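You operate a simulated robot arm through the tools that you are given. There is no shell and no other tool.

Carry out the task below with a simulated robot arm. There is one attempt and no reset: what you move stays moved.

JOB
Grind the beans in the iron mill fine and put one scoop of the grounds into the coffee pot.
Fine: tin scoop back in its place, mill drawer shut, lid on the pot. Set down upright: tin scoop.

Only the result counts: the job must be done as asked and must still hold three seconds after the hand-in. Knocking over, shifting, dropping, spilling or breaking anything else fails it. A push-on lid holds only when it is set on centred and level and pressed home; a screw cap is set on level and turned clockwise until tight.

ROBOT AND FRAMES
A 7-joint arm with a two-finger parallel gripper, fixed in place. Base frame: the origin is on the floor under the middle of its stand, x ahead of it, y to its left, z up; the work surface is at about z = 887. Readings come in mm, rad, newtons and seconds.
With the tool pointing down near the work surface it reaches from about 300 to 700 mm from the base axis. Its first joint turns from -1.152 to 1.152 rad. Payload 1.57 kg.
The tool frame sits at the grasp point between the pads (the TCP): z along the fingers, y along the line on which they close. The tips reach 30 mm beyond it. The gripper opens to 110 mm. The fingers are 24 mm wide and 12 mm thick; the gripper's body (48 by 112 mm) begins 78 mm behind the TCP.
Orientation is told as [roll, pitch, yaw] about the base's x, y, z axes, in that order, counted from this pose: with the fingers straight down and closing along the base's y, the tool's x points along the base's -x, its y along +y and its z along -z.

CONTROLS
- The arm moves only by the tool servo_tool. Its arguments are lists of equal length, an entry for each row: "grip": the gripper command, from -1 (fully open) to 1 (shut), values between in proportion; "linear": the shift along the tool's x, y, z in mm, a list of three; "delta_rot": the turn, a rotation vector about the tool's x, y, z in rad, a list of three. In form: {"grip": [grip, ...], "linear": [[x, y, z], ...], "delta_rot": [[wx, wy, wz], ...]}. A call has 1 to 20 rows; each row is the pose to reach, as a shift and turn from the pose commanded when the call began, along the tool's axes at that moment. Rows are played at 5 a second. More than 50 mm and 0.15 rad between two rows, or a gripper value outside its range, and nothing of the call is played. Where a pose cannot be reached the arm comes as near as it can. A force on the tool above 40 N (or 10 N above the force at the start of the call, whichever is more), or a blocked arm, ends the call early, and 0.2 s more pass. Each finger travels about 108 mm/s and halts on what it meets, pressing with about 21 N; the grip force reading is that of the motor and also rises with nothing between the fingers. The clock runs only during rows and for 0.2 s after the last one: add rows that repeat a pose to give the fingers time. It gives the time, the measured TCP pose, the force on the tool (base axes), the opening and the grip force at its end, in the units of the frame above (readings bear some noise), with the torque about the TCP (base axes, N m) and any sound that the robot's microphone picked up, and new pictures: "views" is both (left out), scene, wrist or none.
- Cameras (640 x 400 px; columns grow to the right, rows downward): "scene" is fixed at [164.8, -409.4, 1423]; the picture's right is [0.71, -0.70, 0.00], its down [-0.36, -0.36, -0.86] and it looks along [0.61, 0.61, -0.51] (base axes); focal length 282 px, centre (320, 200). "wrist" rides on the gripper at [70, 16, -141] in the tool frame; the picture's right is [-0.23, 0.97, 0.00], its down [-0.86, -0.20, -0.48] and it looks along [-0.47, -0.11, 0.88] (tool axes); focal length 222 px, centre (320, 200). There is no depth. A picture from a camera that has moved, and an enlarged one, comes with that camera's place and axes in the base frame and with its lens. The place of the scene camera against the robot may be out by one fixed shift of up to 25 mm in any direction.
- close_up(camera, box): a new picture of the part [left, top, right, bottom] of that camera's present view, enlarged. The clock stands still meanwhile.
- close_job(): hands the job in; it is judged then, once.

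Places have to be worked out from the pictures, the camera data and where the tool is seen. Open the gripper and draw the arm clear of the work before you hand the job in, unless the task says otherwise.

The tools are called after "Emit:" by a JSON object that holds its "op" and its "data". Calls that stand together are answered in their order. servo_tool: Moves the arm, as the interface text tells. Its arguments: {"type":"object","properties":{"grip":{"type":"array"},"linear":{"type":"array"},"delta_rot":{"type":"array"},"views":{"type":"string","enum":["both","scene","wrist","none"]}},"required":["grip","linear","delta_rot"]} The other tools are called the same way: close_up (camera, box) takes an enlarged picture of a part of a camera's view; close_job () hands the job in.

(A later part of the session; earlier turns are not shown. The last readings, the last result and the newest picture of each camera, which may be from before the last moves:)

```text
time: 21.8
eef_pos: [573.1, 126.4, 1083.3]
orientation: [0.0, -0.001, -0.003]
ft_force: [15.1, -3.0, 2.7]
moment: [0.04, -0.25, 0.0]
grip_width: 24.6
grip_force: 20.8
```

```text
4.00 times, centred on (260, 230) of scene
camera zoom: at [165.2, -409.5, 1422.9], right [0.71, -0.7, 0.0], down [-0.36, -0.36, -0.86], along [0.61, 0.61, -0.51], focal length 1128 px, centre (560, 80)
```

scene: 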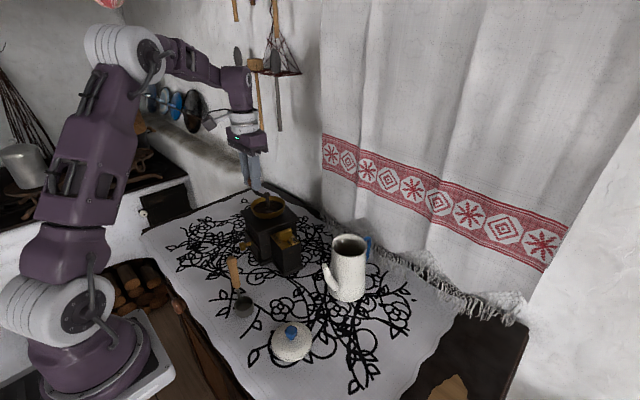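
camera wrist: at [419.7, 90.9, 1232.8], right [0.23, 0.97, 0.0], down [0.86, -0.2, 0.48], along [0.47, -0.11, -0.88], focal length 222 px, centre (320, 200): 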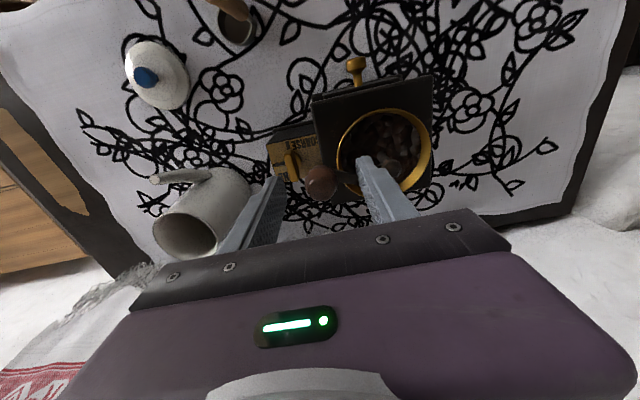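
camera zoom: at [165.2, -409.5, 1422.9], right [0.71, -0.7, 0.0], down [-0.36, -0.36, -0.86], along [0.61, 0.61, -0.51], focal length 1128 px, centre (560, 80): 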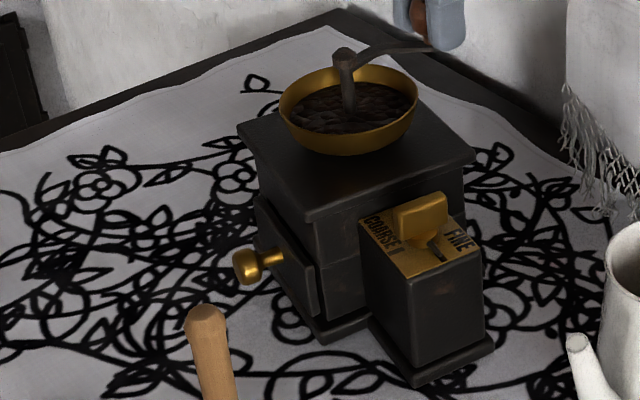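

The mill crept a couple of mm from a small radius error. A rigid grip passes circle errors into the mill, so I'll switch to pushing the knob from behind with closed fingers, which puts almost only tangential force on it. First I'll release and rise.

Emit:
{"op": "servo_tool", "data": {"grip": [0.2, 0.0, 0.0, 0.0, 0.5, 1.0, 1.0], "linear": [[0, 0, 0], [0, 0, 0], [0, 0, -30], [0, 0, -60], [0, 20, -60], [0, 38, -60], [0, 38, -60]], "delta_rot": [[0, 0, 0], [0, 0, 0], [0, 0, 0], [0, 0, 0], [0, 0, 0], [0, 0, 0], [0, 0, 0]], "views": "both"}}

Emit:
{"op": "close_up", "data": {"camera": "wrist", "box": [180, 0, 460, 200]}}

Emit:
{"op": "close_up", "data": {"camera": "scene", "box": [210, 180, 310, 280]}}

```text
time: 23.4
eef_pos: [570.7, 166.4, 1144.2]
orientation: [0.0, 0.0, 0.0]
ft_force: [-0.2, 0.3, -0.7]
moment: [-0.01, -0.01, -0.01]
grip_width: 0.1
grip_force: 21.0
camera wrist: at [500.6, 182.2, 1285.5], right [0.23, 0.97, 0.0], down [0.85, -0.2, 0.48], along [0.47, -0.11, -0.88], focal length 222 px, centre (320, 200)
```

scene: 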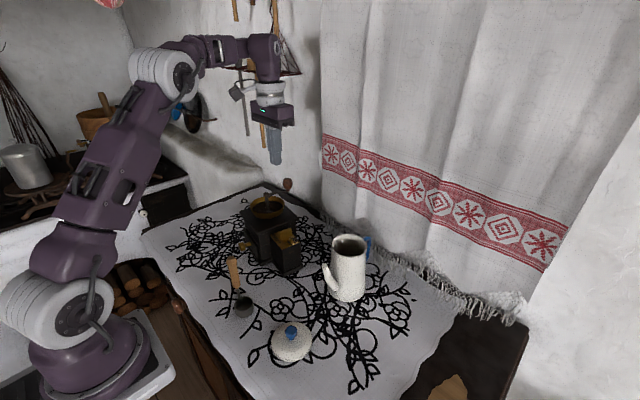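
wrist: 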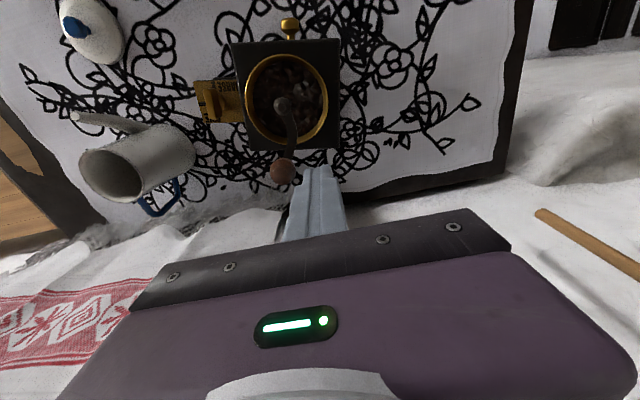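

```text
2.00 times, centred on (320, 100) of wrist
camera zoom: at [500.6, 182.2, 1285.5], right [0.23, 0.97, 0.0], down [0.85, -0.2, 0.48], along [0.47, -0.11, -0.88], focal length 444 px, centre (320, 400)
```

zoom: 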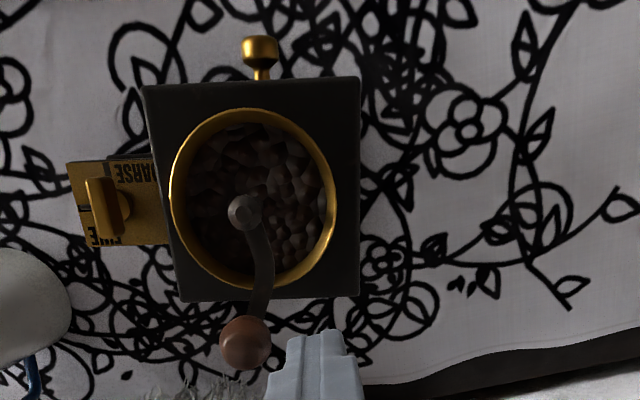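

```text
4.00 times, centred on (260, 230) of scene
camera zoom: at [164.8, -409.4, 1423.0], right [0.71, -0.7, 0.0], down [-0.36, -0.36, -0.86], along [0.61, 0.61, -0.51], focal length 1128 px, centre (560, 80)
```

zoom: 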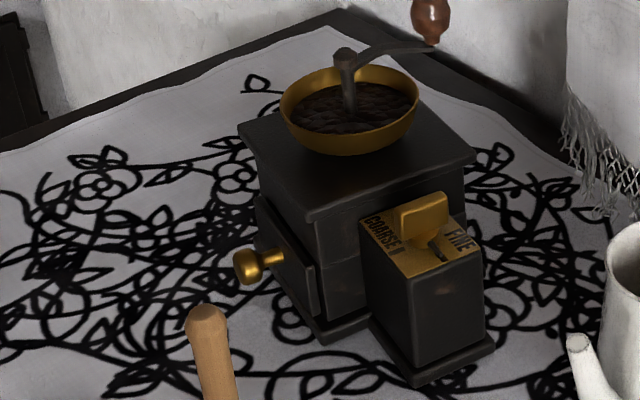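

The wrist view confirms hub ≈(514.5,142.5), knob ≈(573,126.5) and mill yaw ≈-11°. I'll lower the closed fingers behind the knob and push it clockwise, checking partway.

Emit:
{"op": "servo_tool", "data": {"grip": [1, 1, 1, 1, 1, 1, 1, 1], "linear": [[1.4, -0.7, 30], [1.4, -0.7, 59], [-2.7, -15.6, 59], [-2.9, -31.2, 59], [1.0, -46.2, 59], [8.7, -59.7, 59], [19.6, -70.8, 59], [33.0, -78.7, 59]], "delta_rot": [[0, 0, 0], [0, 0, 0], [0, 0, 0], [0, 0, 0], [0, 0, 0], [0, 0, 0], [0, 0, 0], [0, 0, 0]], "views": "both"}}

Emit:
{"op": "close_up", "data": {"camera": "scene", "box": [210, 180, 310, 280]}}

Emit:
{"op": "close_up", "data": {"camera": "wrist", "box": [220, 30, 440, 200]}}

```text
time: 25.2
eef_pos: [539.9, 86.4, 1083.7]
orientation: [0.0, 0.0, -0.002]
ft_force: [0.6, -0.6, -0.5]
moment: [-0.03, -0.02, 0.02]
grip_width: 0.2
grip_force: 20.9
camera wrist: at [468.1, 102.5, 1225.8], right [0.23, 0.97, 0.0], down [0.85, -0.2, 0.48], along [0.47, -0.11, -0.88], focal length 222 px, centre (320, 200)
```

scene: 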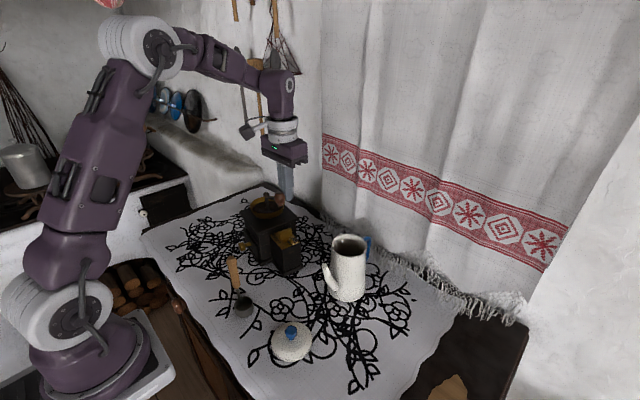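
wrist: 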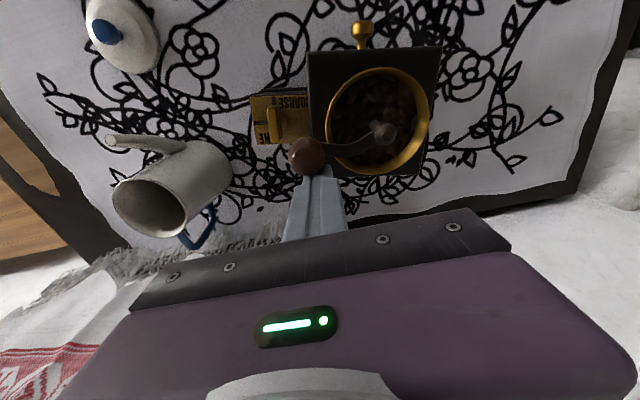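

```text
4.00 times, centred on (260, 230) of scene
camera zoom: at [164.9, -409.4, 1423.0], right [0.71, -0.7, 0.0], down [-0.36, -0.36, -0.86], along [0.61, 0.61, -0.51], focal length 1128 px, centre (560, 80)
```

zoom: 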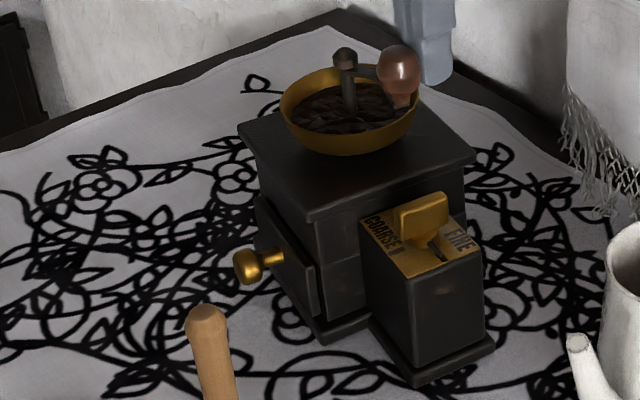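

```text
2.35 times, centred on (330, 115) of wrist
camera zoom: at [468.1, 102.5, 1225.8], right [0.23, 0.97, 0.0], down [0.85, -0.2, 0.48], along [0.47, -0.11, -0.88], focal length 523 px, centre (296, 400)
```

zoom: 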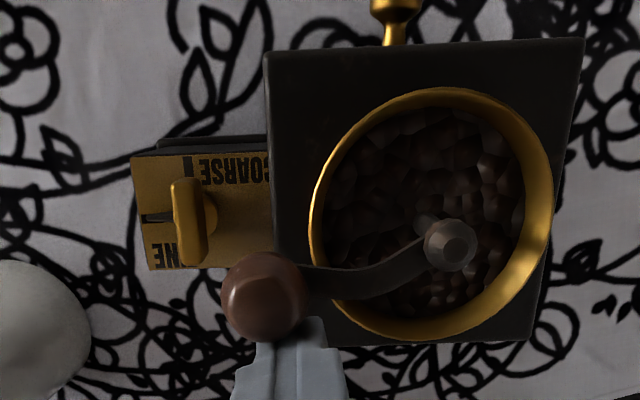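

Pushing works: the knob moved and the mill stayed put with near-zero load. I'll continue with another half turn.

Emit:
{"op": "servo_tool", "data": {"grip": [1, 1, 1, 1, 1, 1, 1, 1, 1, 1, 1, 1], "linear": [[16.7, -3.1, 0], [32.3, -3.3, 0], [47.3, 0.6, 0], [60.8, 8.3, 0], [71.9, 19.2, 0], [79.8, 32.6, 0], [83.9, 47.5, 0], [84.1, 63.1, 0], [80.2, 78.1, 0], [72.5, 91.6, 0], [61.6, 102.7, 0], [48.2, 110.6, 0]], "delta_rot": [[0, 0, 0], [0, 0, 0], [0, 0, 0], [0, 0, 0], [0, 0, 0], [0, 0, 0], [0, 0, 0], [0, 0, 0], [0, 0, 0], [0, 0, 0], [0, 0, 0], [0, 0, 0]], "views": "none"}}

Emit:
{"op": "close_up", "data": {"camera": "scene", "box": [210, 180, 310, 280]}}

```text
time: 27.8
eef_pos: [491.3, 198.3, 1082.1]
orientation: [0.0, 0.0, -0.001]
ft_force: [-1.4, 0.4, 0.2]
moment: [0.01, -0.01, -0.01]
grip_width: 0.0
grip_force: 21.6
```

```text
4.00 times, centred on (260, 230) of scene
camera zoom: at [164.8, -409.4, 1423.0], right [0.71, -0.7, 0.0], down [-0.36, -0.36, -0.86], along [0.61, 0.61, -0.51], focal length 1128 px, centre (560, 80)
```

zoom: 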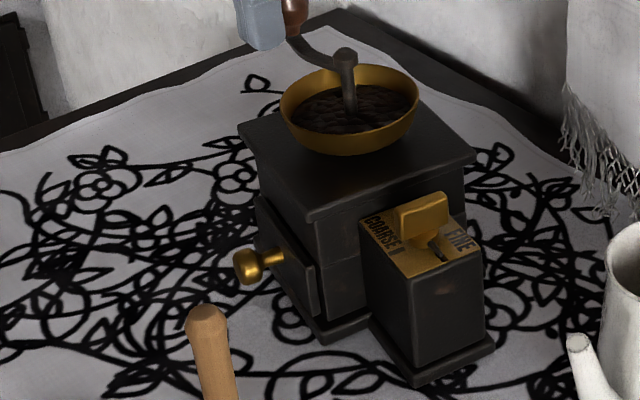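

The mill is unmoved and the crank follows. I'll do a full turn in this call.

Emit:
{"op": "servo_tool", "data": {"grip": [1, 1, 1, 1, 1, 1, 1, 1, 1, 1, 1, 1, 1, 1, 1, 1, 1, 1, 1, 1], "linear": [[-18.0, 3.8, -1], [-36.6, 2.5, -1], [-53.8, -4.5, -1], [-68.1, -16.5, -1], [-78.0, -32.3, -1], [-82.5, -50.3, -1], [-81.2, -68.9, -1], [-74.2, -86.1, -1], [-62.2, -100.4, -1], [-46.4, -110.3, -1], [-28.4, -114.8, -1], [-9.8, -113.5, -1], [7.4, -106.5, -1], [21.7, -94.5, -1], [31.6, -78.7, -1], [36.1, -60.7, -1], [34.8, -42.1, -1], [27.8, -24.9, -1], [15.8, -10.6, -1], [0, -0.7, -1]], "delta_rot": [[0, 0, 0], [0, 0, 0], [0, 0, 0], [0, 0, 0], [0, 0, 0], [0, 0, 0], [0, 0, 0], [0, 0, 0], [0, 0, 0], [0, 0, 0], [0, 0, 0], [0, 0, 0], [0, 0, 0], [0, 0, 0], [0, 0, 0], [0, 0, 0], [0, 0, 0], [0, 0, 0], [0, 0, 0], [0, 0, 0]], "views": "none"}}

Emit:
{"op": "close_up", "data": {"camera": "scene", "box": [210, 180, 310, 280]}}

Emit:
{"op": "close_up", "data": {"camera": "scene", "box": [240, 180, 295, 225]}}

```text
time: 32.0
eef_pos: [490.3, 199.7, 1085.5]
orientation: [0.001, -0.001, -0.002]
ft_force: [-2.4, 0.1, -1.5]
moment: [0.01, 0.08, 0.01]
grip_width: 0.1
grip_force: 21.8
```

```text
4.00 times, centred on (260, 230) of scene
camera zoom: at [164.8, -409.4, 1423.0], right [0.71, -0.7, 0.0], down [-0.36, -0.36, -0.86], along [0.61, 0.61, -0.51], focal length 1128 px, centre (560, 80)
```

zoom: 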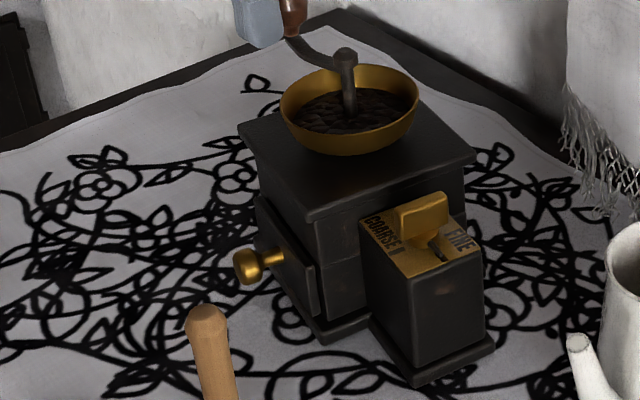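

```text
8.89 times, centred on (268, 202) of scene
camera zoom: at [164.8, -409.4, 1423.0], right [0.71, -0.7, 0.0], down [-0.36, -0.36, -0.86], along [0.61, 0.61, -0.51], focal length 2507 px, centre (787, 178)
```

zoom: 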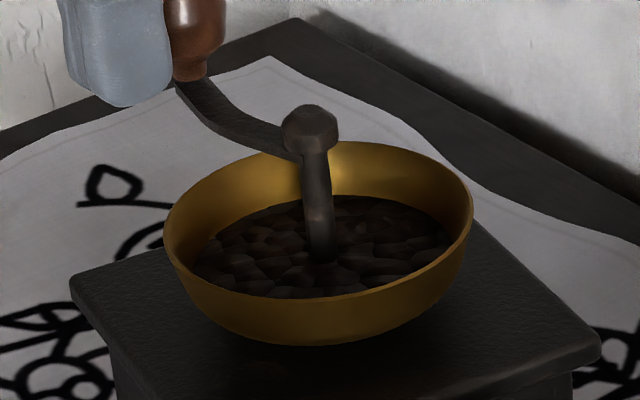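

The bean level is dropping and the mill isn't moving. I'll do another full turn.

Emit:
{"op": "servo_tool", "data": {"grip": [1, 1, 1, 1, 1, 1, 1, 1, 1, 1, 1, 1, 1, 1, 1, 1, 1, 1, 1, 1], "linear": [[-18.8, 2.5, 1.5], [-37.4, 1.2, 1.5], [-54.6, -5.8, 1.5], [-68.9, -17.8, 1.5], [-78.8, -33.6, 1.5], [-83.3, -51.6, 1.5], [-82.0, -70.2, 1.5], [-75.0, -87.4, 1.5], [-63.0, -101.7, 1.5], [-47.2, -111.6, 1.5], [-29.2, -116.1, 1.5], [-10.6, -114.8, 1.5], [6.6, -107.8, 1.5], [20.9, -95.8, 1.5], [30.8, -80.0, 1.5], [35.3, -62.0, 1.5], [34.0, -43.4, 1.5], [27.0, -26.2, 1.5], [15.0, -11.9, 1.5], [-0.8, -2.0, 1.5]], "delta_rot": [[0, 0, 0], [0, 0, 0], [0, 0, 0], [0, 0, 0], [0, 0, 0], [0, 0, 0], [0, 0, 0], [0, 0, 0], [0, 0, 0], [0, 0, 0], [0, 0, 0], [0, 0, 0], [0, 0, 0], [0, 0, 0], [0, 0, 0], [0, 0, 0], [0, 0, 0], [0, 0, 0], [0, 0, 0], [0, 0, 0]], "views": "none"}}

Emit:
{"op": "close_up", "data": {"camera": "scene", "box": [210, 180, 310, 280]}}

Emit:
{"op": "close_up", "data": {"camera": "scene", "box": [240, 180, 295, 225]}}

```text
time: 36.2
eef_pos: [492.1, 196.3, 1082.8]
orientation: [0.0, -0.001, -0.001]
ft_force: [-2.0, -0.7, -0.9]
moment: [0.05, -0.01, 0.02]
grip_width: 0.0
grip_force: 21.2
```

```text
4.00 times, centred on (260, 230) of scene
camera zoom: at [164.8, -409.4, 1423.0], right [0.71, -0.7, 0.0], down [-0.36, -0.36, -0.86], along [0.61, 0.61, -0.51], focal length 1128 px, centre (560, 80)
```

zoom: 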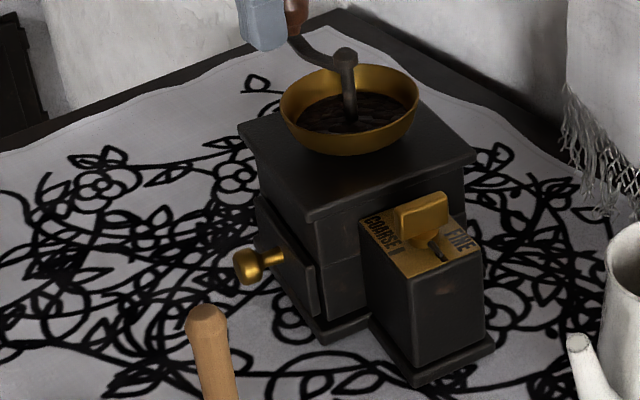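

```text
8.89 times, centred on (268, 202) of scene
camera zoom: at [164.8, -409.4, 1423.0], right [0.71, -0.7, 0.0], down [-0.36, -0.36, -0.86], along [0.61, 0.61, -0.51], focal length 2507 px, centre (787, 178)
```

zoom: 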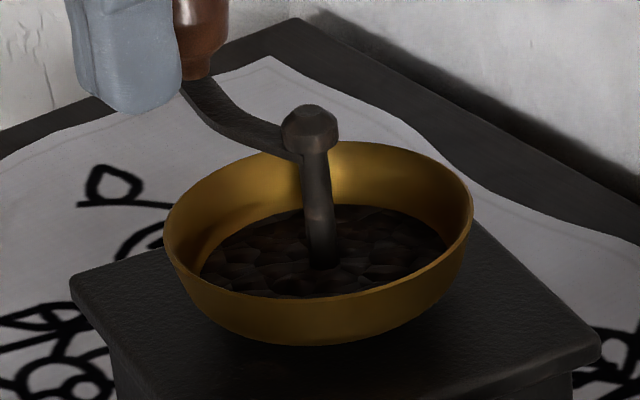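

The level drops a bit each turn, so I'll keep turning.

Emit:
{"op": "servo_tool", "data": {"grip": [1, 1, 1, 1, 1, 1, 1, 1, 1, 1, 1, 1, 1, 1, 1, 1, 1, 1, 1, 1], "linear": [[-17.7, 4.8, 0], [-36.3, 3.5, 0], [-53.5, -3.5, 0], [-67.8, -15.5, 0], [-77.7, -31.3, 0], [-82.2, -49.3, 0], [-80.9, -67.9, 0], [-73.9, -85.1, 0], [-61.9, -99.4, 0], [-46.1, -109.3, 0], [-28.1, -113.8, 0], [-9.5, -112.5, 0], [7.7, -105.5, 0], [22.0, -93.5, 0], [31.9, -77.7, 0], [36.4, -59.7, 0], [35.1, -41.1, 0], [28.1, -23.9, 0], [16.1, -9.6, 0], [0.3, 0.3, 0]], "delta_rot": [[0, 0, 0], [0, 0, 0], [0, 0, 0], [0, 0, 0], [0, 0, 0], [0, 0, 0], [0, 0, 0], [0, 0, 0], [0, 0, 0], [0, 0, 0], [0, 0, 0], [0, 0, 0], [0, 0, 0], [0, 0, 0], [0, 0, 0], [0, 0, 0], [0, 0, 0], [0, 0, 0], [0, 0, 0], [0, 0, 0]], "views": "none"}}

Emit:
{"op": "close_up", "data": {"camera": "scene", "box": [210, 180, 310, 280]}}

Emit:
{"op": "close_up", "data": {"camera": "scene", "box": [240, 180, 295, 225]}}

```text
time: 40.4
eef_pos: [491.4, 195.6, 1084.2]
orientation: [-0.001, 0.0, -0.003]
ft_force: [1.2, -0.5, 0.7]
moment: [0.0, 0.0, 0.02]
grip_width: 0.0
grip_force: 21.0
```

```text
4.00 times, centred on (260, 230) of scene
camera zoom: at [164.8, -409.4, 1423.0], right [0.71, -0.7, 0.0], down [-0.36, -0.36, -0.86], along [0.61, 0.61, -0.51], focal length 1128 px, centre (560, 80)
```

zoom: 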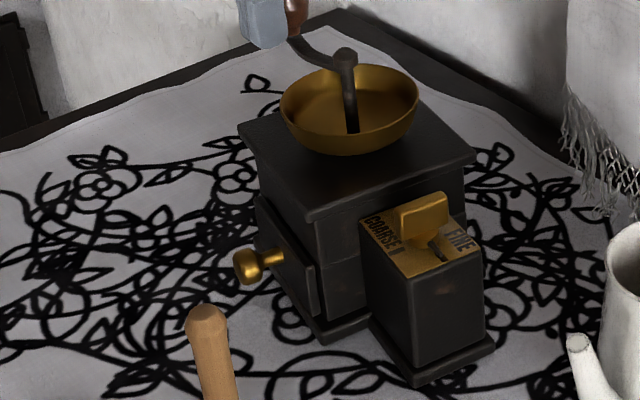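

```text
8.89 times, centred on (268, 202) of scene
camera zoom: at [164.8, -409.4, 1423.0], right [0.71, -0.7, 0.0], down [-0.36, -0.36, -0.86], along [0.61, 0.61, -0.51], focal length 2507 px, centre (787, 178)
```

zoom: 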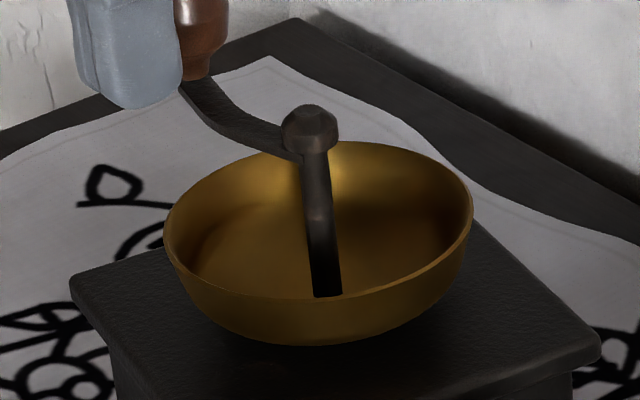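

The hopper is empty, so all the beans are ground with the setting on FINE. Next is the drawer: I'll rise and move back to view its knob.

Emit:
{"op": "servo_tool", "data": {"grip": [1, 1, 1, 0.6, 0.2, 0.0, 0.0], "linear": [[0, 0, -40], [0, 0, -60], [45, -8, -60], [90, -16, -60], [125, -22, -45], [150, -25, -20], [150, -25, -20]], "delta_rot": [[0, 0, 0], [0, 0, 0], [0, 0, 0], [0, 0, 0], [0, 0, 0], [0, 0, 0], [0, 0, 0]], "views": "both"}}

Emit:
{"op": "close_up", "data": {"camera": "wrist", "box": [240, 30, 460, 200]}}

Emit:
{"op": "close_up", "data": {"camera": "scene", "box": [220, 210, 300, 280]}}

```text
time: 42.0
eef_pos: [341.3, 170.9, 1101.6]
orientation: [0.0, 0.0, 0.0]
ft_force: [-0.3, -0.4, 0.0]
moment: [-0.02, -0.04, 0.01]
grip_width: 55.0
grip_force: 0.1
camera wrist: at [270.4, 186.4, 1244.0], right [0.23, 0.97, 0.0], down [0.85, -0.2, 0.48], along [0.47, -0.11, -0.88], focal length 222 px, centre (320, 200)
```

scene: 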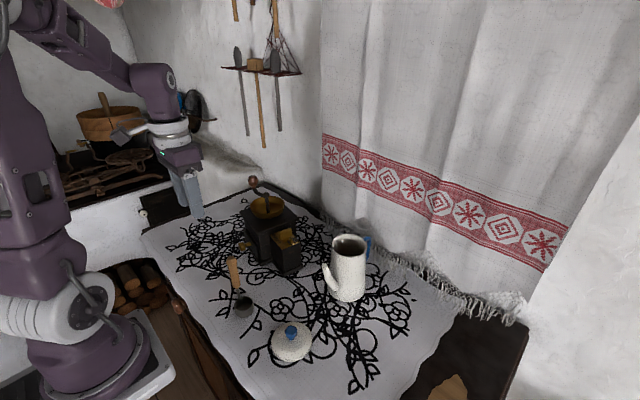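
wrist: 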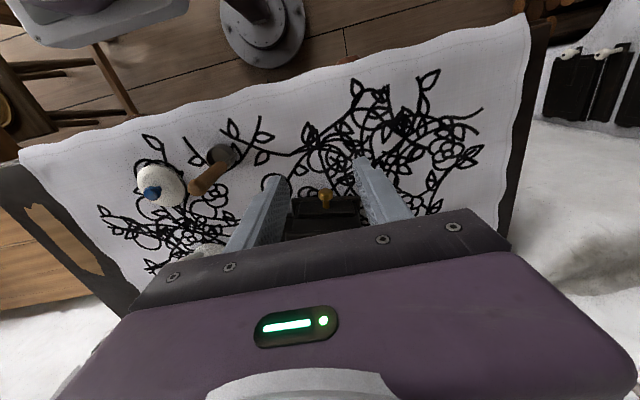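

```text
2.35 times, centred on (350, 115) of wrist
camera zoom: at [270.4, 186.4, 1244.0], right [0.23, 0.97, 0.0], down [0.85, -0.2, 0.48], along [0.47, -0.11, -0.88], focal length 523 px, centre (249, 400)
```

zoom: 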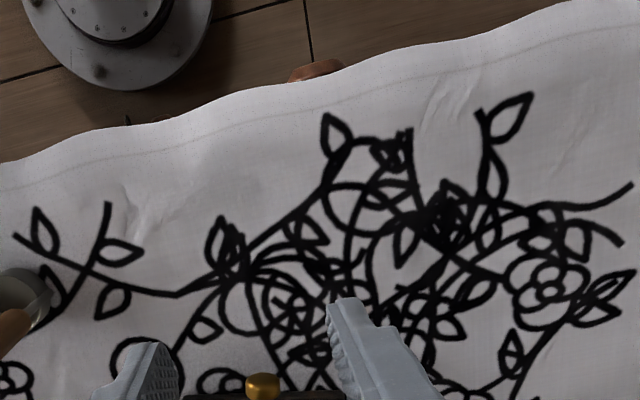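

```text
5.71 times, centred on (260, 245) of scene
camera zoom: at [164.8, -409.4, 1423.0], right [0.71, -0.7, 0.0], down [-0.36, -0.36, -0.86], along [0.61, 0.61, -0.51], focal length 1611 px, centre (663, -57)
```

zoom: 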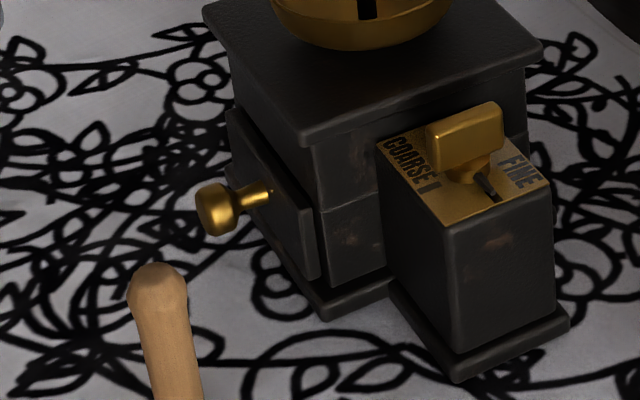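

The drawer knob should be at about (433,158.5,929), with the drawer axis along (-0.98,0.19). I'll align the gripper yaw with the mill (-0.195 rad) and come down above the knob, pausing to check.

Emit:
{"op": "servo_tool", "data": {"grip": [0.05, 0.05, 0.05, 0.05, 0.05, 0.05], "linear": [[-30, -4, 0], [-60, -8, 0], [-92.3, -12.4, 20], [-92.3, -12.4, 65], [-92.3, -12.4, 105], [-92.3, -12.4, 105]], "delta_rot": [[0, 0, 0.1], [0, 0, 0.195], [0, 0, 0.195], [0, 0, 0.195], [0, 0, 0.195], [0, 0, 0.195]], "views": "both"}}

Emit:
{"op": "close_up", "data": {"camera": "scene", "box": [210, 200, 300, 280]}}

Emit:
{"op": "close_up", "data": {"camera": "wrist", "box": [240, 80, 420, 220]}}

```text
time: 43.4
eef_pos: [432.6, 156.8, 996.3]
orientation: [0.001, 0.002, -0.198]
ft_force: [-0.7, 0.8, 0.4]
moment: [-0.01, 0.02, 0.05]
grip_width: 52.2
grip_force: 0.1
camera wrist: at [366.5, 186.9, 1138.5], right [0.41, 0.91, 0.0], down [0.8, -0.36, 0.48], along [0.44, -0.2, -0.88], focal length 222 px, centre (320, 200)
```

scene: 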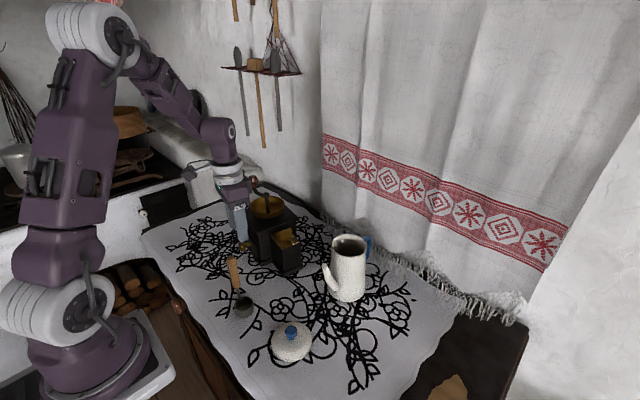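
wrist: 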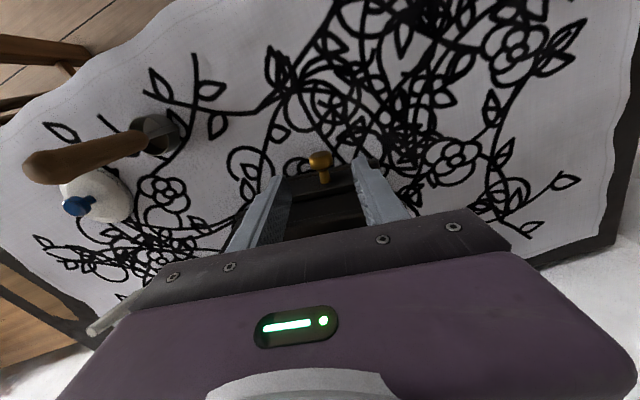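

```text
5.00 times, centred on (255, 240) of scene
camera zoom: at [164.8, -409.4, 1423.0], right [0.71, -0.7, 0.0], down [-0.36, -0.36, -0.86], along [0.61, 0.61, -0.51], focal length 1410 px, centre (645, 0)
```

zoom: 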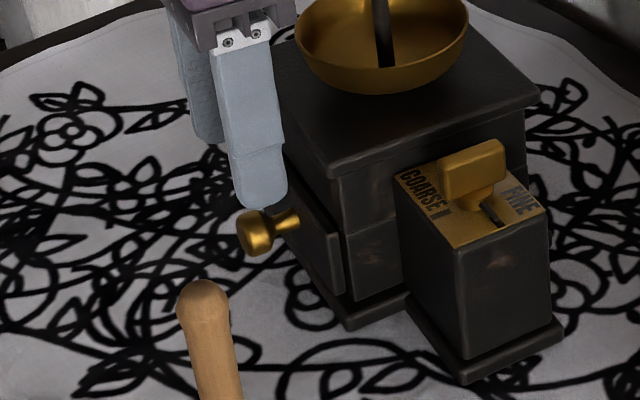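

```text
2.86 times, centred on (330, 150) of wrist
camera zoom: at [366.5, 186.9, 1138.5], right [0.41, 0.91, 0.0], down [0.8, -0.36, 0.48], along [0.44, -0.2, -0.88], focal length 635 px, centre (291, 343)
```

zoom: 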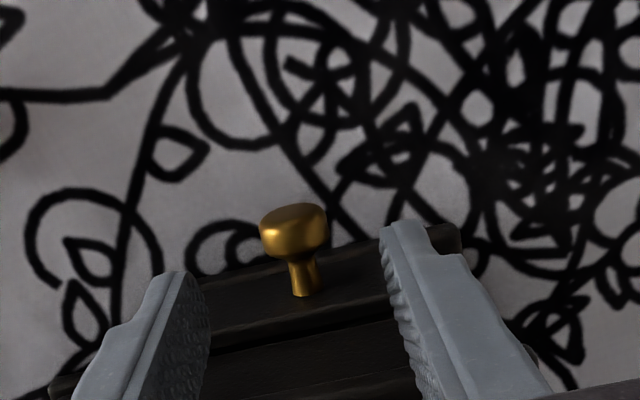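

The knob head is at about (431,158.5,930), roughly centred between the fingers. I'll go down and grip it.

Emit:
{"op": "servo_tool", "data": {"grip": [0.05, 0.05, 0.05, 0.4, 0.7, 1, 1], "linear": [[1, 1.4, 30], [1, 1.4, 60], [1, 1.4, 67], [1, 1.4, 67], [1, 1.4, 67], [1, 1.4, 67], [1, 1.4, 67]], "delta_rot": [[0, 0, 0], [0, 0, 0], [0, 0, 0], [0, 0, 0], [0, 0, 0], [0, 0, 0], [0, 0, 0]], "views": "none"}}

Emit:
{"op": "close_up", "data": {"camera": "scene", "box": [210, 200, 300, 280]}}

```text
time: 44.1
eef_pos: [435.3, 159.3, 942.0]
orientation: [0.004, -0.006, -0.197]
ft_force: [-8.2, -1.5, 16.4]
moment: [-0.26, -1.32, -0.29]
grip_width: 52.6
grip_force: 0.0
stopped in row 3: the force on the tool passed its limit at 54 N (the readings are from after the stop); the commanded pose is now the measured one
```

```text
5.00 times, centred on (255, 240) of scene
camera zoom: at [164.3, -409.5, 1423.0], right [0.71, -0.7, 0.0], down [-0.36, -0.36, -0.86], along [0.61, 0.61, -0.51], focal length 1410 px, centre (645, 0)
```

zoom: 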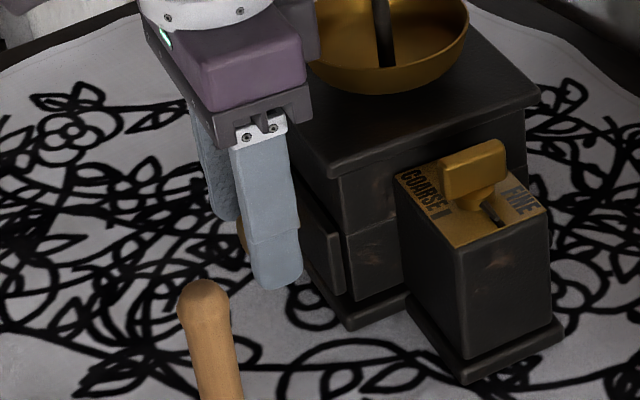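

The gripper body touched the hopper rim, judging by the contact torque. I'll rise, tilt the tool 25° so the body leans away from the mill, and approach the knob again.

Emit:
{"op": "servo_tool", "data": {"grip": [0.05, 0.05, 0.05, 0.05, 0.05, 0.05, 0.05], "linear": [[0, 0, -30], [5, 0, -60], [25, 0, -60], [32, 0, -60], [32, 0, -60], [20, -1.5, -30], [20, -1.5, -30]], "delta_rot": [[0, 0, 0], [0, 0, 0], [0, -0.145, 0], [0, -0.29, 0], [0, -0.436, 0], [0, -0.436, 0], [0, -0.436, 0]], "views": "both"}}

Emit:
{"op": "close_up", "data": {"camera": "scene", "box": [210, 190, 310, 280]}}

Emit:
{"op": "close_up", "data": {"camera": "wrist", "box": [240, 100, 420, 240]}}

```text
time: 45.7
eef_pos: [413.8, 161.8, 971.5]
orientation: [0.001, -0.44, -0.199]
ft_force: [0.8, 0.3, -0.2]
moment: [0.01, 0.02, -0.04]
grip_width: 52.1
grip_force: 0.1
out of reach, approached as far as the arm can: row 5
camera wrist: at [294.0, 200.8, 1070.4], right [0.39, 0.91, 0.1], down [0.52, -0.31, 0.8], along [0.76, -0.26, -0.6], focal length 222 px, centre (320, 200)
```

scene: 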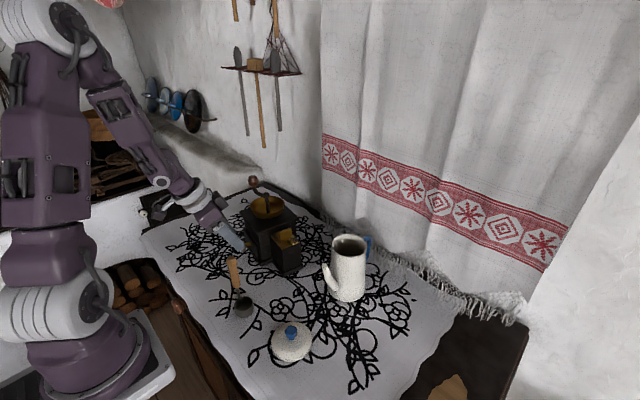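
wrist: 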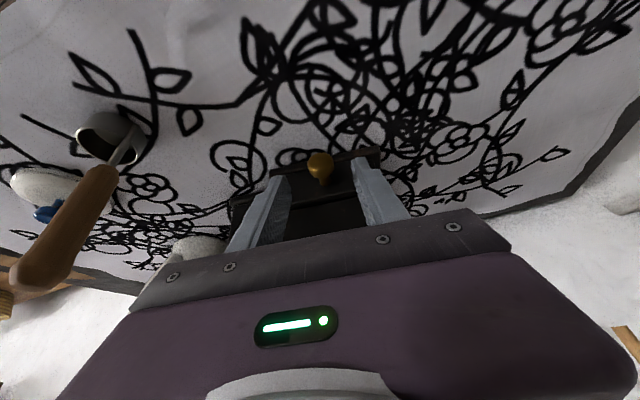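

```text
4.44 times, centred on (260, 235) of scene
camera zoom: at [164.8, -409.4, 1423.0], right [0.71, -0.7, 0.0], down [-0.36, -0.36, -0.86], along [0.61, 0.61, -0.51], focal length 1253 px, centre (587, 44)
```

zoom: 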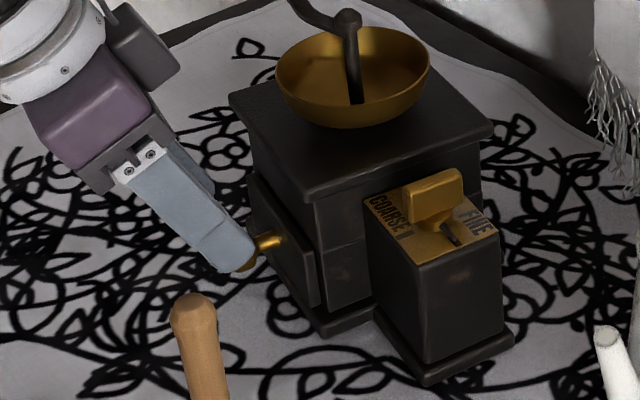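

```text
2.86 times, centred on (330, 170) of wrist
camera zoom: at [294.0, 200.8, 1070.4], right [0.39, 0.91, 0.1], down [0.52, -0.31, 0.8], along [0.76, -0.26, -0.6], focal length 635 px, centre (291, 286)
```

zoom: 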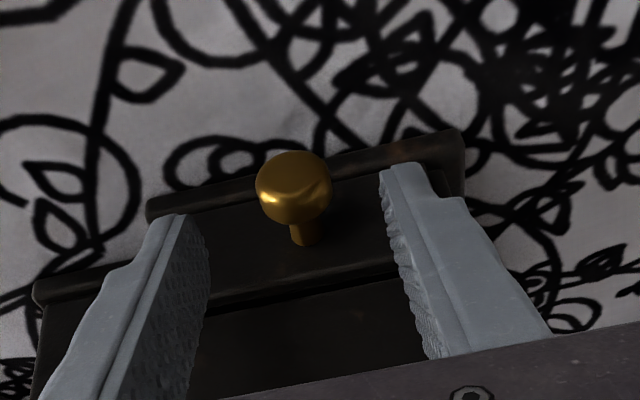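

The tilted pose is clear of the hopper and the knob is centred between the fingers. I'll move in the last 37 mm and grip.

Emit:
{"op": "servo_tool", "data": {"grip": [0.05, 0.05, 0.05, 0.4, 0.7, 1, 1, 1], "linear": [[2.5, 0.2, 13], [5, 0.3, 25], [7.4, 0.5, 37], [7.4, 0.5, 37], [7.4, 0.5, 37], [7.4, 0.5, 37], [7.4, 0.5, 37], [7.4, 0.5, 37]], "delta_rot": [[0, 0, 0], [0, 0, 0], [0, 0, 0], [0, 0, 0], [0, 0, 0], [0, 0, 0], [0, 0, 0], [0, 0, 0]], "views": "both"}}

Emit:
{"op": "close_up", "data": {"camera": "scene", "box": [210, 190, 310, 280]}}

Emit:
{"op": "close_up", "data": {"camera": "wrist", "box": [240, 100, 420, 240]}}

```text
time: 47.5
eef_pos: [424.2, 160.2, 934.1]
orientation: [0.002, -0.44, -0.197]
ft_force: [0.5, 6.1, 0.3]
moment: [0.1, -0.01, 0.05]
grip_width: 23.0
grip_force: 21.3
camera wrist: at [304.7, 199.6, 1033.7], right [0.39, 0.92, 0.1], down [0.52, -0.31, 0.8], along [0.76, -0.26, -0.6], focal length 222 px, centre (320, 200)
```

scene: 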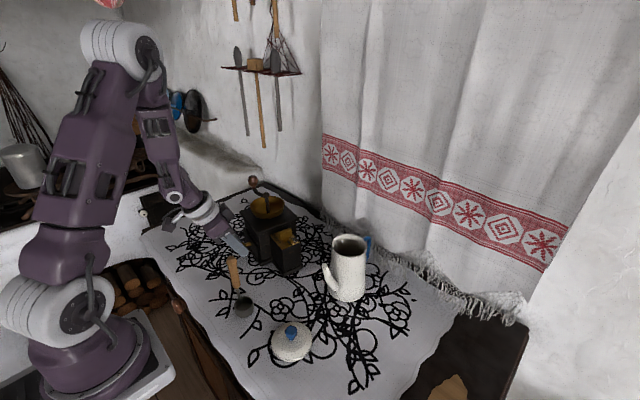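
wrist: 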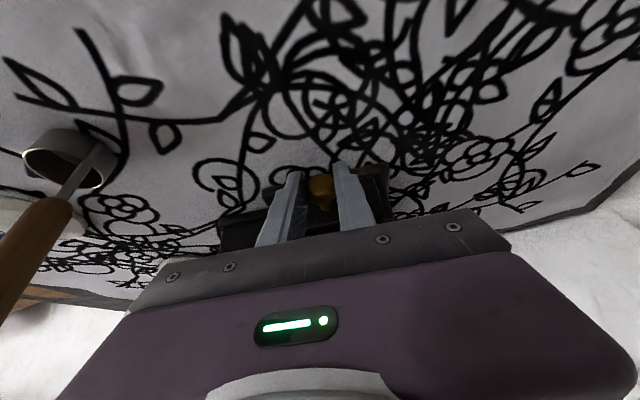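

```text
4.44 times, centred on (260, 235) of scene
camera zoom: at [164.9, -409.2, 1423.0], right [0.71, -0.7, 0.0], down [-0.36, -0.36, -0.86], along [0.61, 0.61, -0.51], focal length 1253 px, centre (587, 44)
```

zoom: 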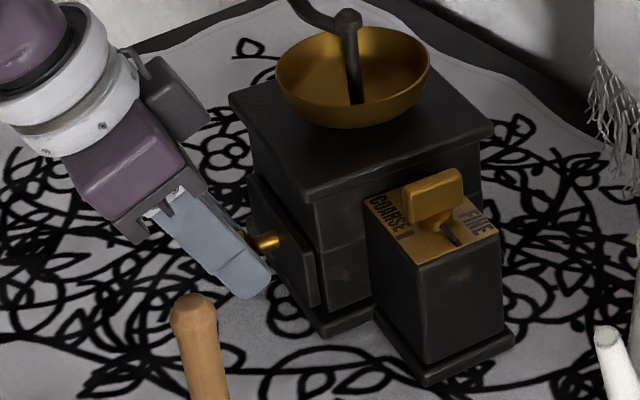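

```text
2.86 times, centred on (330, 170) of wrist
camera zoom: at [304.7, 199.6, 1033.7], right [0.39, 0.92, 0.1], down [0.52, -0.31, 0.8], along [0.76, -0.26, -0.6], focal length 635 px, centre (291, 286)
```

zoom: 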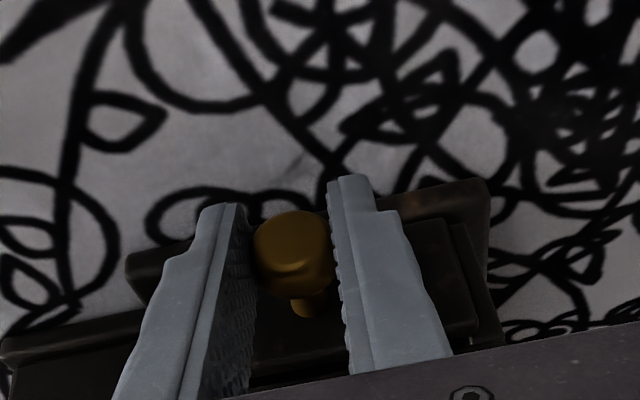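

I have the drawer knob (23 mm grip). I'll pull slowly along the drawer axis by 30 mm and check that the mill stays put.

Emit:
{"op": "servo_tool", "data": {"grip": [1, 1, 1, 1, 1, 1], "linear": [[4.5, 0, -2.1], [9.1, 0, -4.3], [13.6, 0, -6.4], [18.1, 0, -8.5], [22.7, 0, -10.7], [27.2, 0, -12.8]], "delta_rot": [[0, 0, 0], [0, 0, 0], [0, 0, 0], [0, 0, 0], [0, 0, 0], [0, 0, 0]], "views": "both"}}

Emit:
{"op": "close_up", "data": {"camera": "scene", "box": [210, 190, 310, 280]}}

```text
time: 48.9
eef_pos: [402.3, 173.5, 936.7]
orientation: [0.0, -0.438, -0.2]
ft_force: [-0.4, -5.2, 0.1]
moment: [0.0, 0.29, -0.39]
grip_width: 23.9
grip_force: 20.8
out of reach, approached as far as the arm can: row 4, 5, 6
camera wrist: at [283.9, 213.2, 1035.5], right [0.39, 0.91, 0.1], down [0.52, -0.31, 0.8], along [0.76, -0.26, -0.6], focal length 222 px, centre (320, 200)
```

scene: 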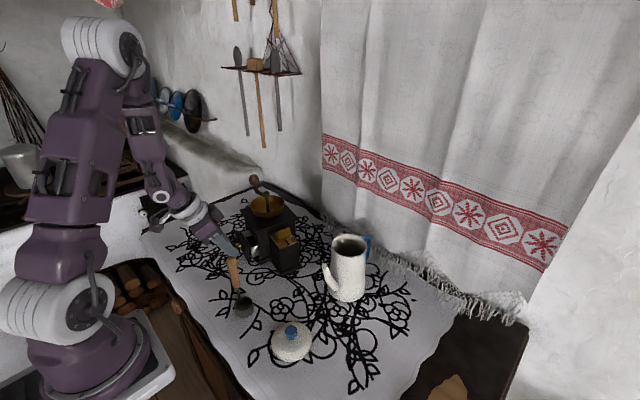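
wrist: 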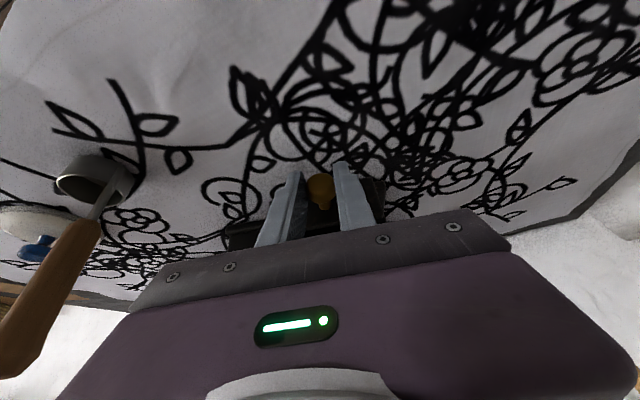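

```text
4.44 times, centred on (260, 235) of scene
camera zoom: at [165.0, -409.4, 1423.0], right [0.71, -0.7, 0.0], down [-0.36, -0.36, -0.86], along [0.61, 0.61, -0.51], focal length 1253 px, centre (587, 44)
```

zoom: 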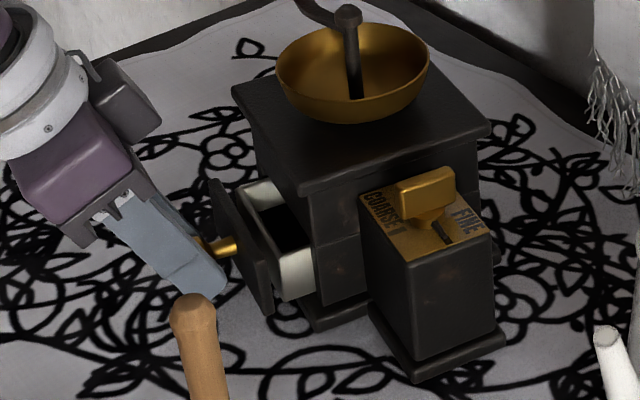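

The drawer opened about 25 mm, then the arm hit its reach limit in this tilted pose and drifted sideways a little. I'll release, rise and return to vertical, so I can regrip upright for the rest.

Emit:
{"op": "servo_tool", "data": {"grip": [0.4, 0.05, 0.05, 0.05, 0.05, 0.05], "linear": [[0, 0, 0], [0, 0, 0], [-6.4, 0, -13.6], [-14.9, 0, -31.7], [-25.6, 0, -54.3], [-29.8, 0, -63.4]], "delta_rot": [[0, 0, 0], [0, 0, 0], [0, 0.12, 0], [0, 0.26, 0], [0, 0.4, 0], [0, 0.44, 0]], "views": "both"}}

Emit:
{"op": "close_up", "data": {"camera": "scene", "box": [210, 190, 310, 280]}}

Emit:
{"op": "close_up", "data": {"camera": "wrist", "box": [200, 80, 460, 240]}}

```text
time: 50.3
eef_pos: [403.0, 172.5, 1007.6]
orientation: [0.003, 0.0, -0.197]
ft_force: [-0.5, -0.2, 0.7]
moment: [-0.01, -0.01, 0.01]
grip_width: 52.4
grip_force: 0.0
out of reach, approached as far as the arm can: row 4
camera wrist: at [336.5, 200.8, 1149.3], right [0.41, 0.91, 0.0], down [0.8, -0.36, 0.48], along [0.44, -0.19, -0.88], focal length 222 px, centre (320, 200)
```

scene: 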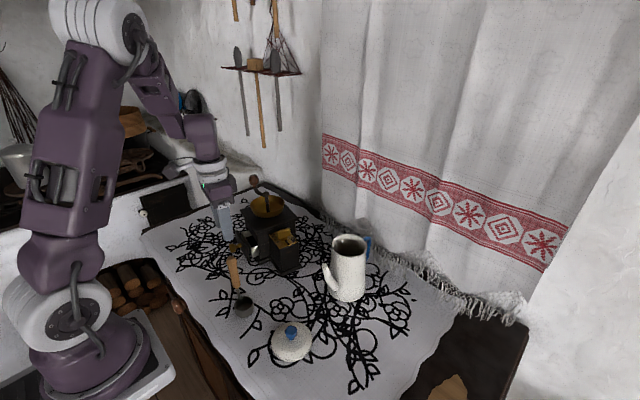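
wrist: 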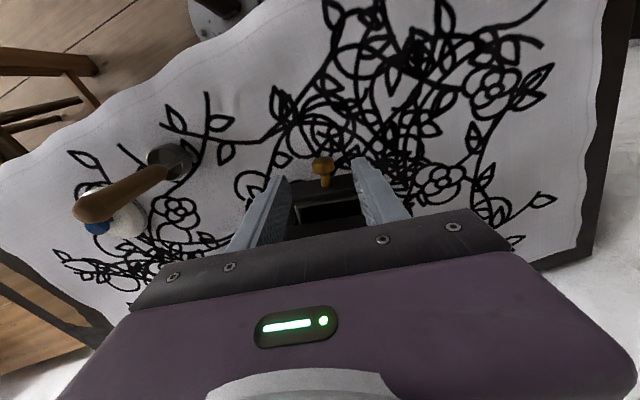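

```text
4.44 times, centred on (260, 235) of scene
camera zoom: at [164.8, -409.4, 1423.0], right [0.71, -0.7, 0.0], down [-0.36, -0.36, -0.86], along [0.61, 0.61, -0.51], focal length 1253 px, centre (587, 44)
```

zoom: 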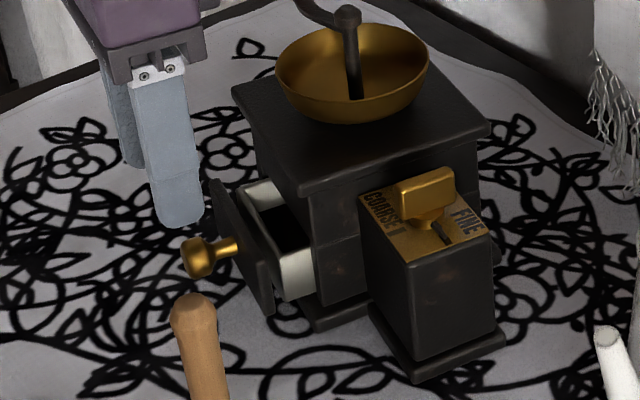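

```text
2.46 times, centred on (330, 160) of wrist
camera zoom: at [336.5, 200.8, 1149.3], right [0.41, 0.91, 0.0], down [0.8, -0.36, 0.48], along [0.44, -0.19, -0.88], focal length 547 px, centre (295, 298)
```

zoom: 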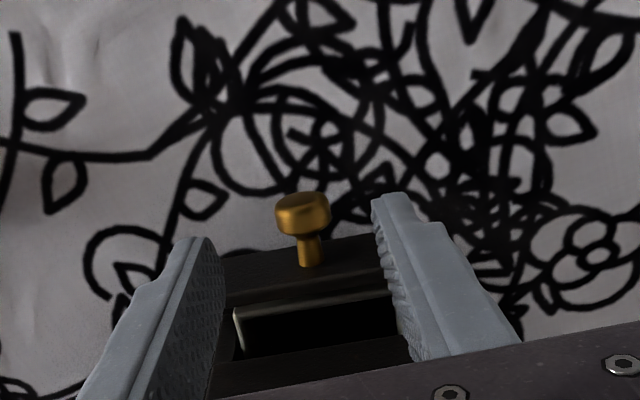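

The tool is vertical again, with the knob at about (411.5,172). I'll descend and regrip it upright; the body is clear of the hopper here.

Emit:
{"op": "servo_tool", "data": {"grip": [0.05, 0.05, 0.05, 0.05, 0.4, 0.7, 1, 1], "linear": [[-4, 0.6, 10], [-7.9, 1.3, 40], [-7.9, 1.3, 65], [-7.9, 1.3, 77], [-7.9, 1.3, 77], [-7.9, 1.3, 77], [-7.9, 1.3, 77], [-7.9, 1.3, 77]], "delta_rot": [[0, 0, 0.01], [0, 0, 0.02], [0, 0, 0.02], [0, 0, 0.02], [0, 0, 0.02], [0, 0, 0.02], [0, 0, 0.02], [0, 0, 0.02]], "views": "scene"}}

Emit:
{"op": "close_up", "data": {"camera": "scene", "box": [210, 190, 310, 280]}}

```text
time: 52.1
eef_pos: [410.1, 172.3, 928.9]
orientation: [0.002, -0.001, -0.219]
ft_force: [-2.1, -8.1, -0.7]
moment: [-0.05, 0.01, -0.18]
grip_width: 23.3
grip_force: 21.1
```

scene: 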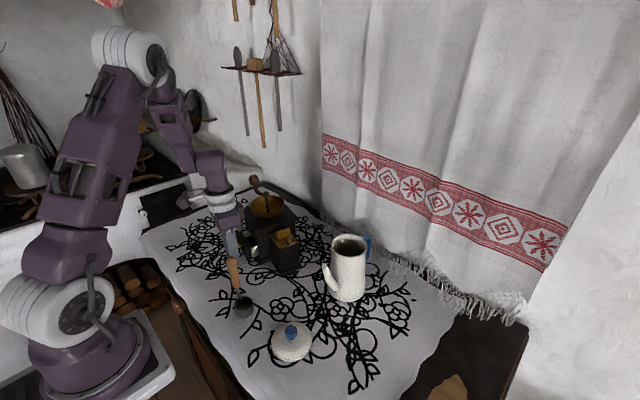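

```text
4.44 times, centred on (260, 235) of scene
camera zoom: at [164.8, -409.6, 1422.9], right [0.71, -0.7, 0.0], down [-0.36, -0.36, -0.86], along [0.61, 0.61, -0.51], focal length 1253 px, centre (587, 44)
```

zoom: 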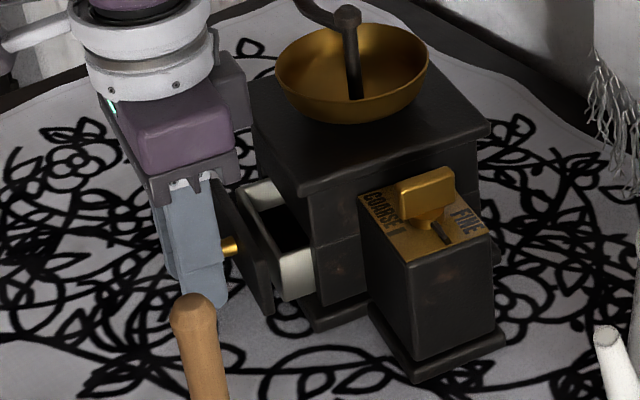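

Regripped. I'll pull a further 40 mm along the drawer axis, with a small lateral correction.

Emit:
{"op": "servo_tool", "data": {"grip": [1, 1, 1, 1, 1, 1, 1, 1, 1, 1], "linear": [[0, -1, 0], [5, -1, 0], [10, -1, 0], [15, -1, 0], [20, -1, 0], [25, -1, 0], [30, -1, 0], [35, -1, 0], [40, -1, 0], [40, -1, 0]], "delta_rot": [[0, 0, 0], [0, 0, 0], [0, 0, 0], [0, 0, 0], [0, 0, 0], [0, 0, 0], [0, 0, 0], [0, 0, 0], [0, 0, 0], [0, 0, 0]], "views": "scene"}}

Emit:
{"op": "close_up", "data": {"camera": "scene", "box": [210, 190, 310, 280]}}

```text
time: 54.3
eef_pos: [371.3, 180.1, 929.5]
orientation: [0.002, 0.001, -0.216]
ft_force: [-0.9, 1.5, -0.7]
moment: [0.0, 0.07, -0.05]
grip_width: 22.9
grip_force: 21.2
```

scene: 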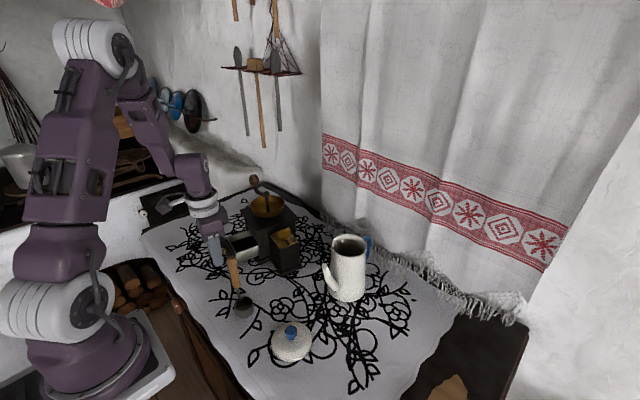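

```text
4.44 times, centred on (260, 235) of scene
camera zoom: at [165.0, -409.3, 1423.0], right [0.71, -0.7, 0.0], down [-0.36, -0.36, -0.86], along [0.61, 0.61, -0.51], focal length 1253 px, centre (587, 44)
```

zoom: 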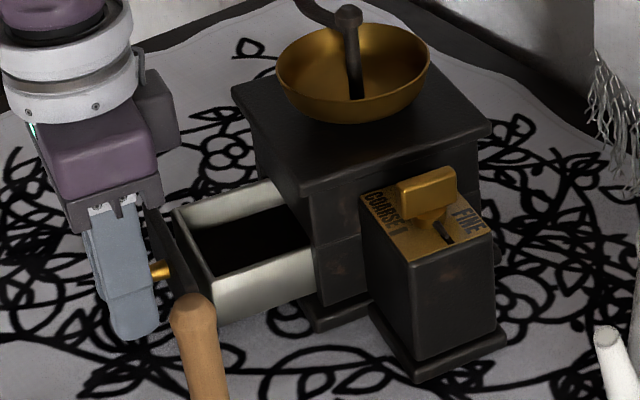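

The drawer is open about 65 mm and the mill stayed still. I'll ease it out a little further for working room.

Emit:
{"op": "servo_tool", "data": {"grip": [1, 1, 1, 1], "linear": [[3, 0, 0], [6, 0, 0], [9, 0, 0], [9, 0, 0]], "delta_rot": [[0, 0, 0], [0, 0, 0], [0, 0, 0], [0, 0, 0]], "views": "none"}}

Emit:
{"op": "close_up", "data": {"camera": "scene", "box": [210, 190, 310, 280]}}

```text
time: 55.3
eef_pos: [364.1, 182.4, 929.9]
orientation: [0.003, -0.002, -0.216]
ft_force: [12.1, -4.1, 0.7]
moment: [-0.04, -0.04, -0.09]
grip_width: 23.0
grip_force: 21.5
```

```text
4.44 times, centred on (260, 235) of scene
camera zoom: at [165.3, -409.4, 1422.9], right [0.71, -0.7, 0.0], down [-0.36, -0.36, -0.86], along [0.61, 0.61, -0.51], focal length 1253 px, centre (587, 44)
```

zoom: 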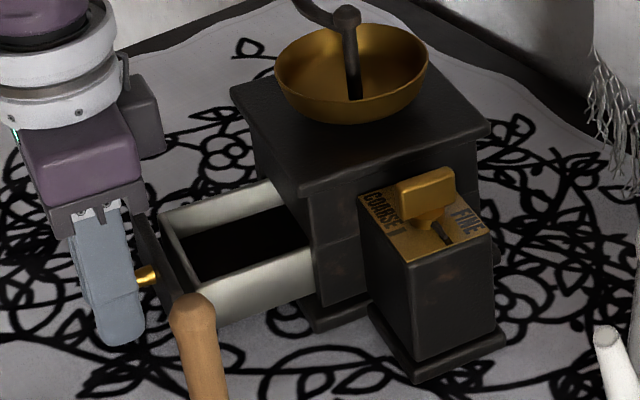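

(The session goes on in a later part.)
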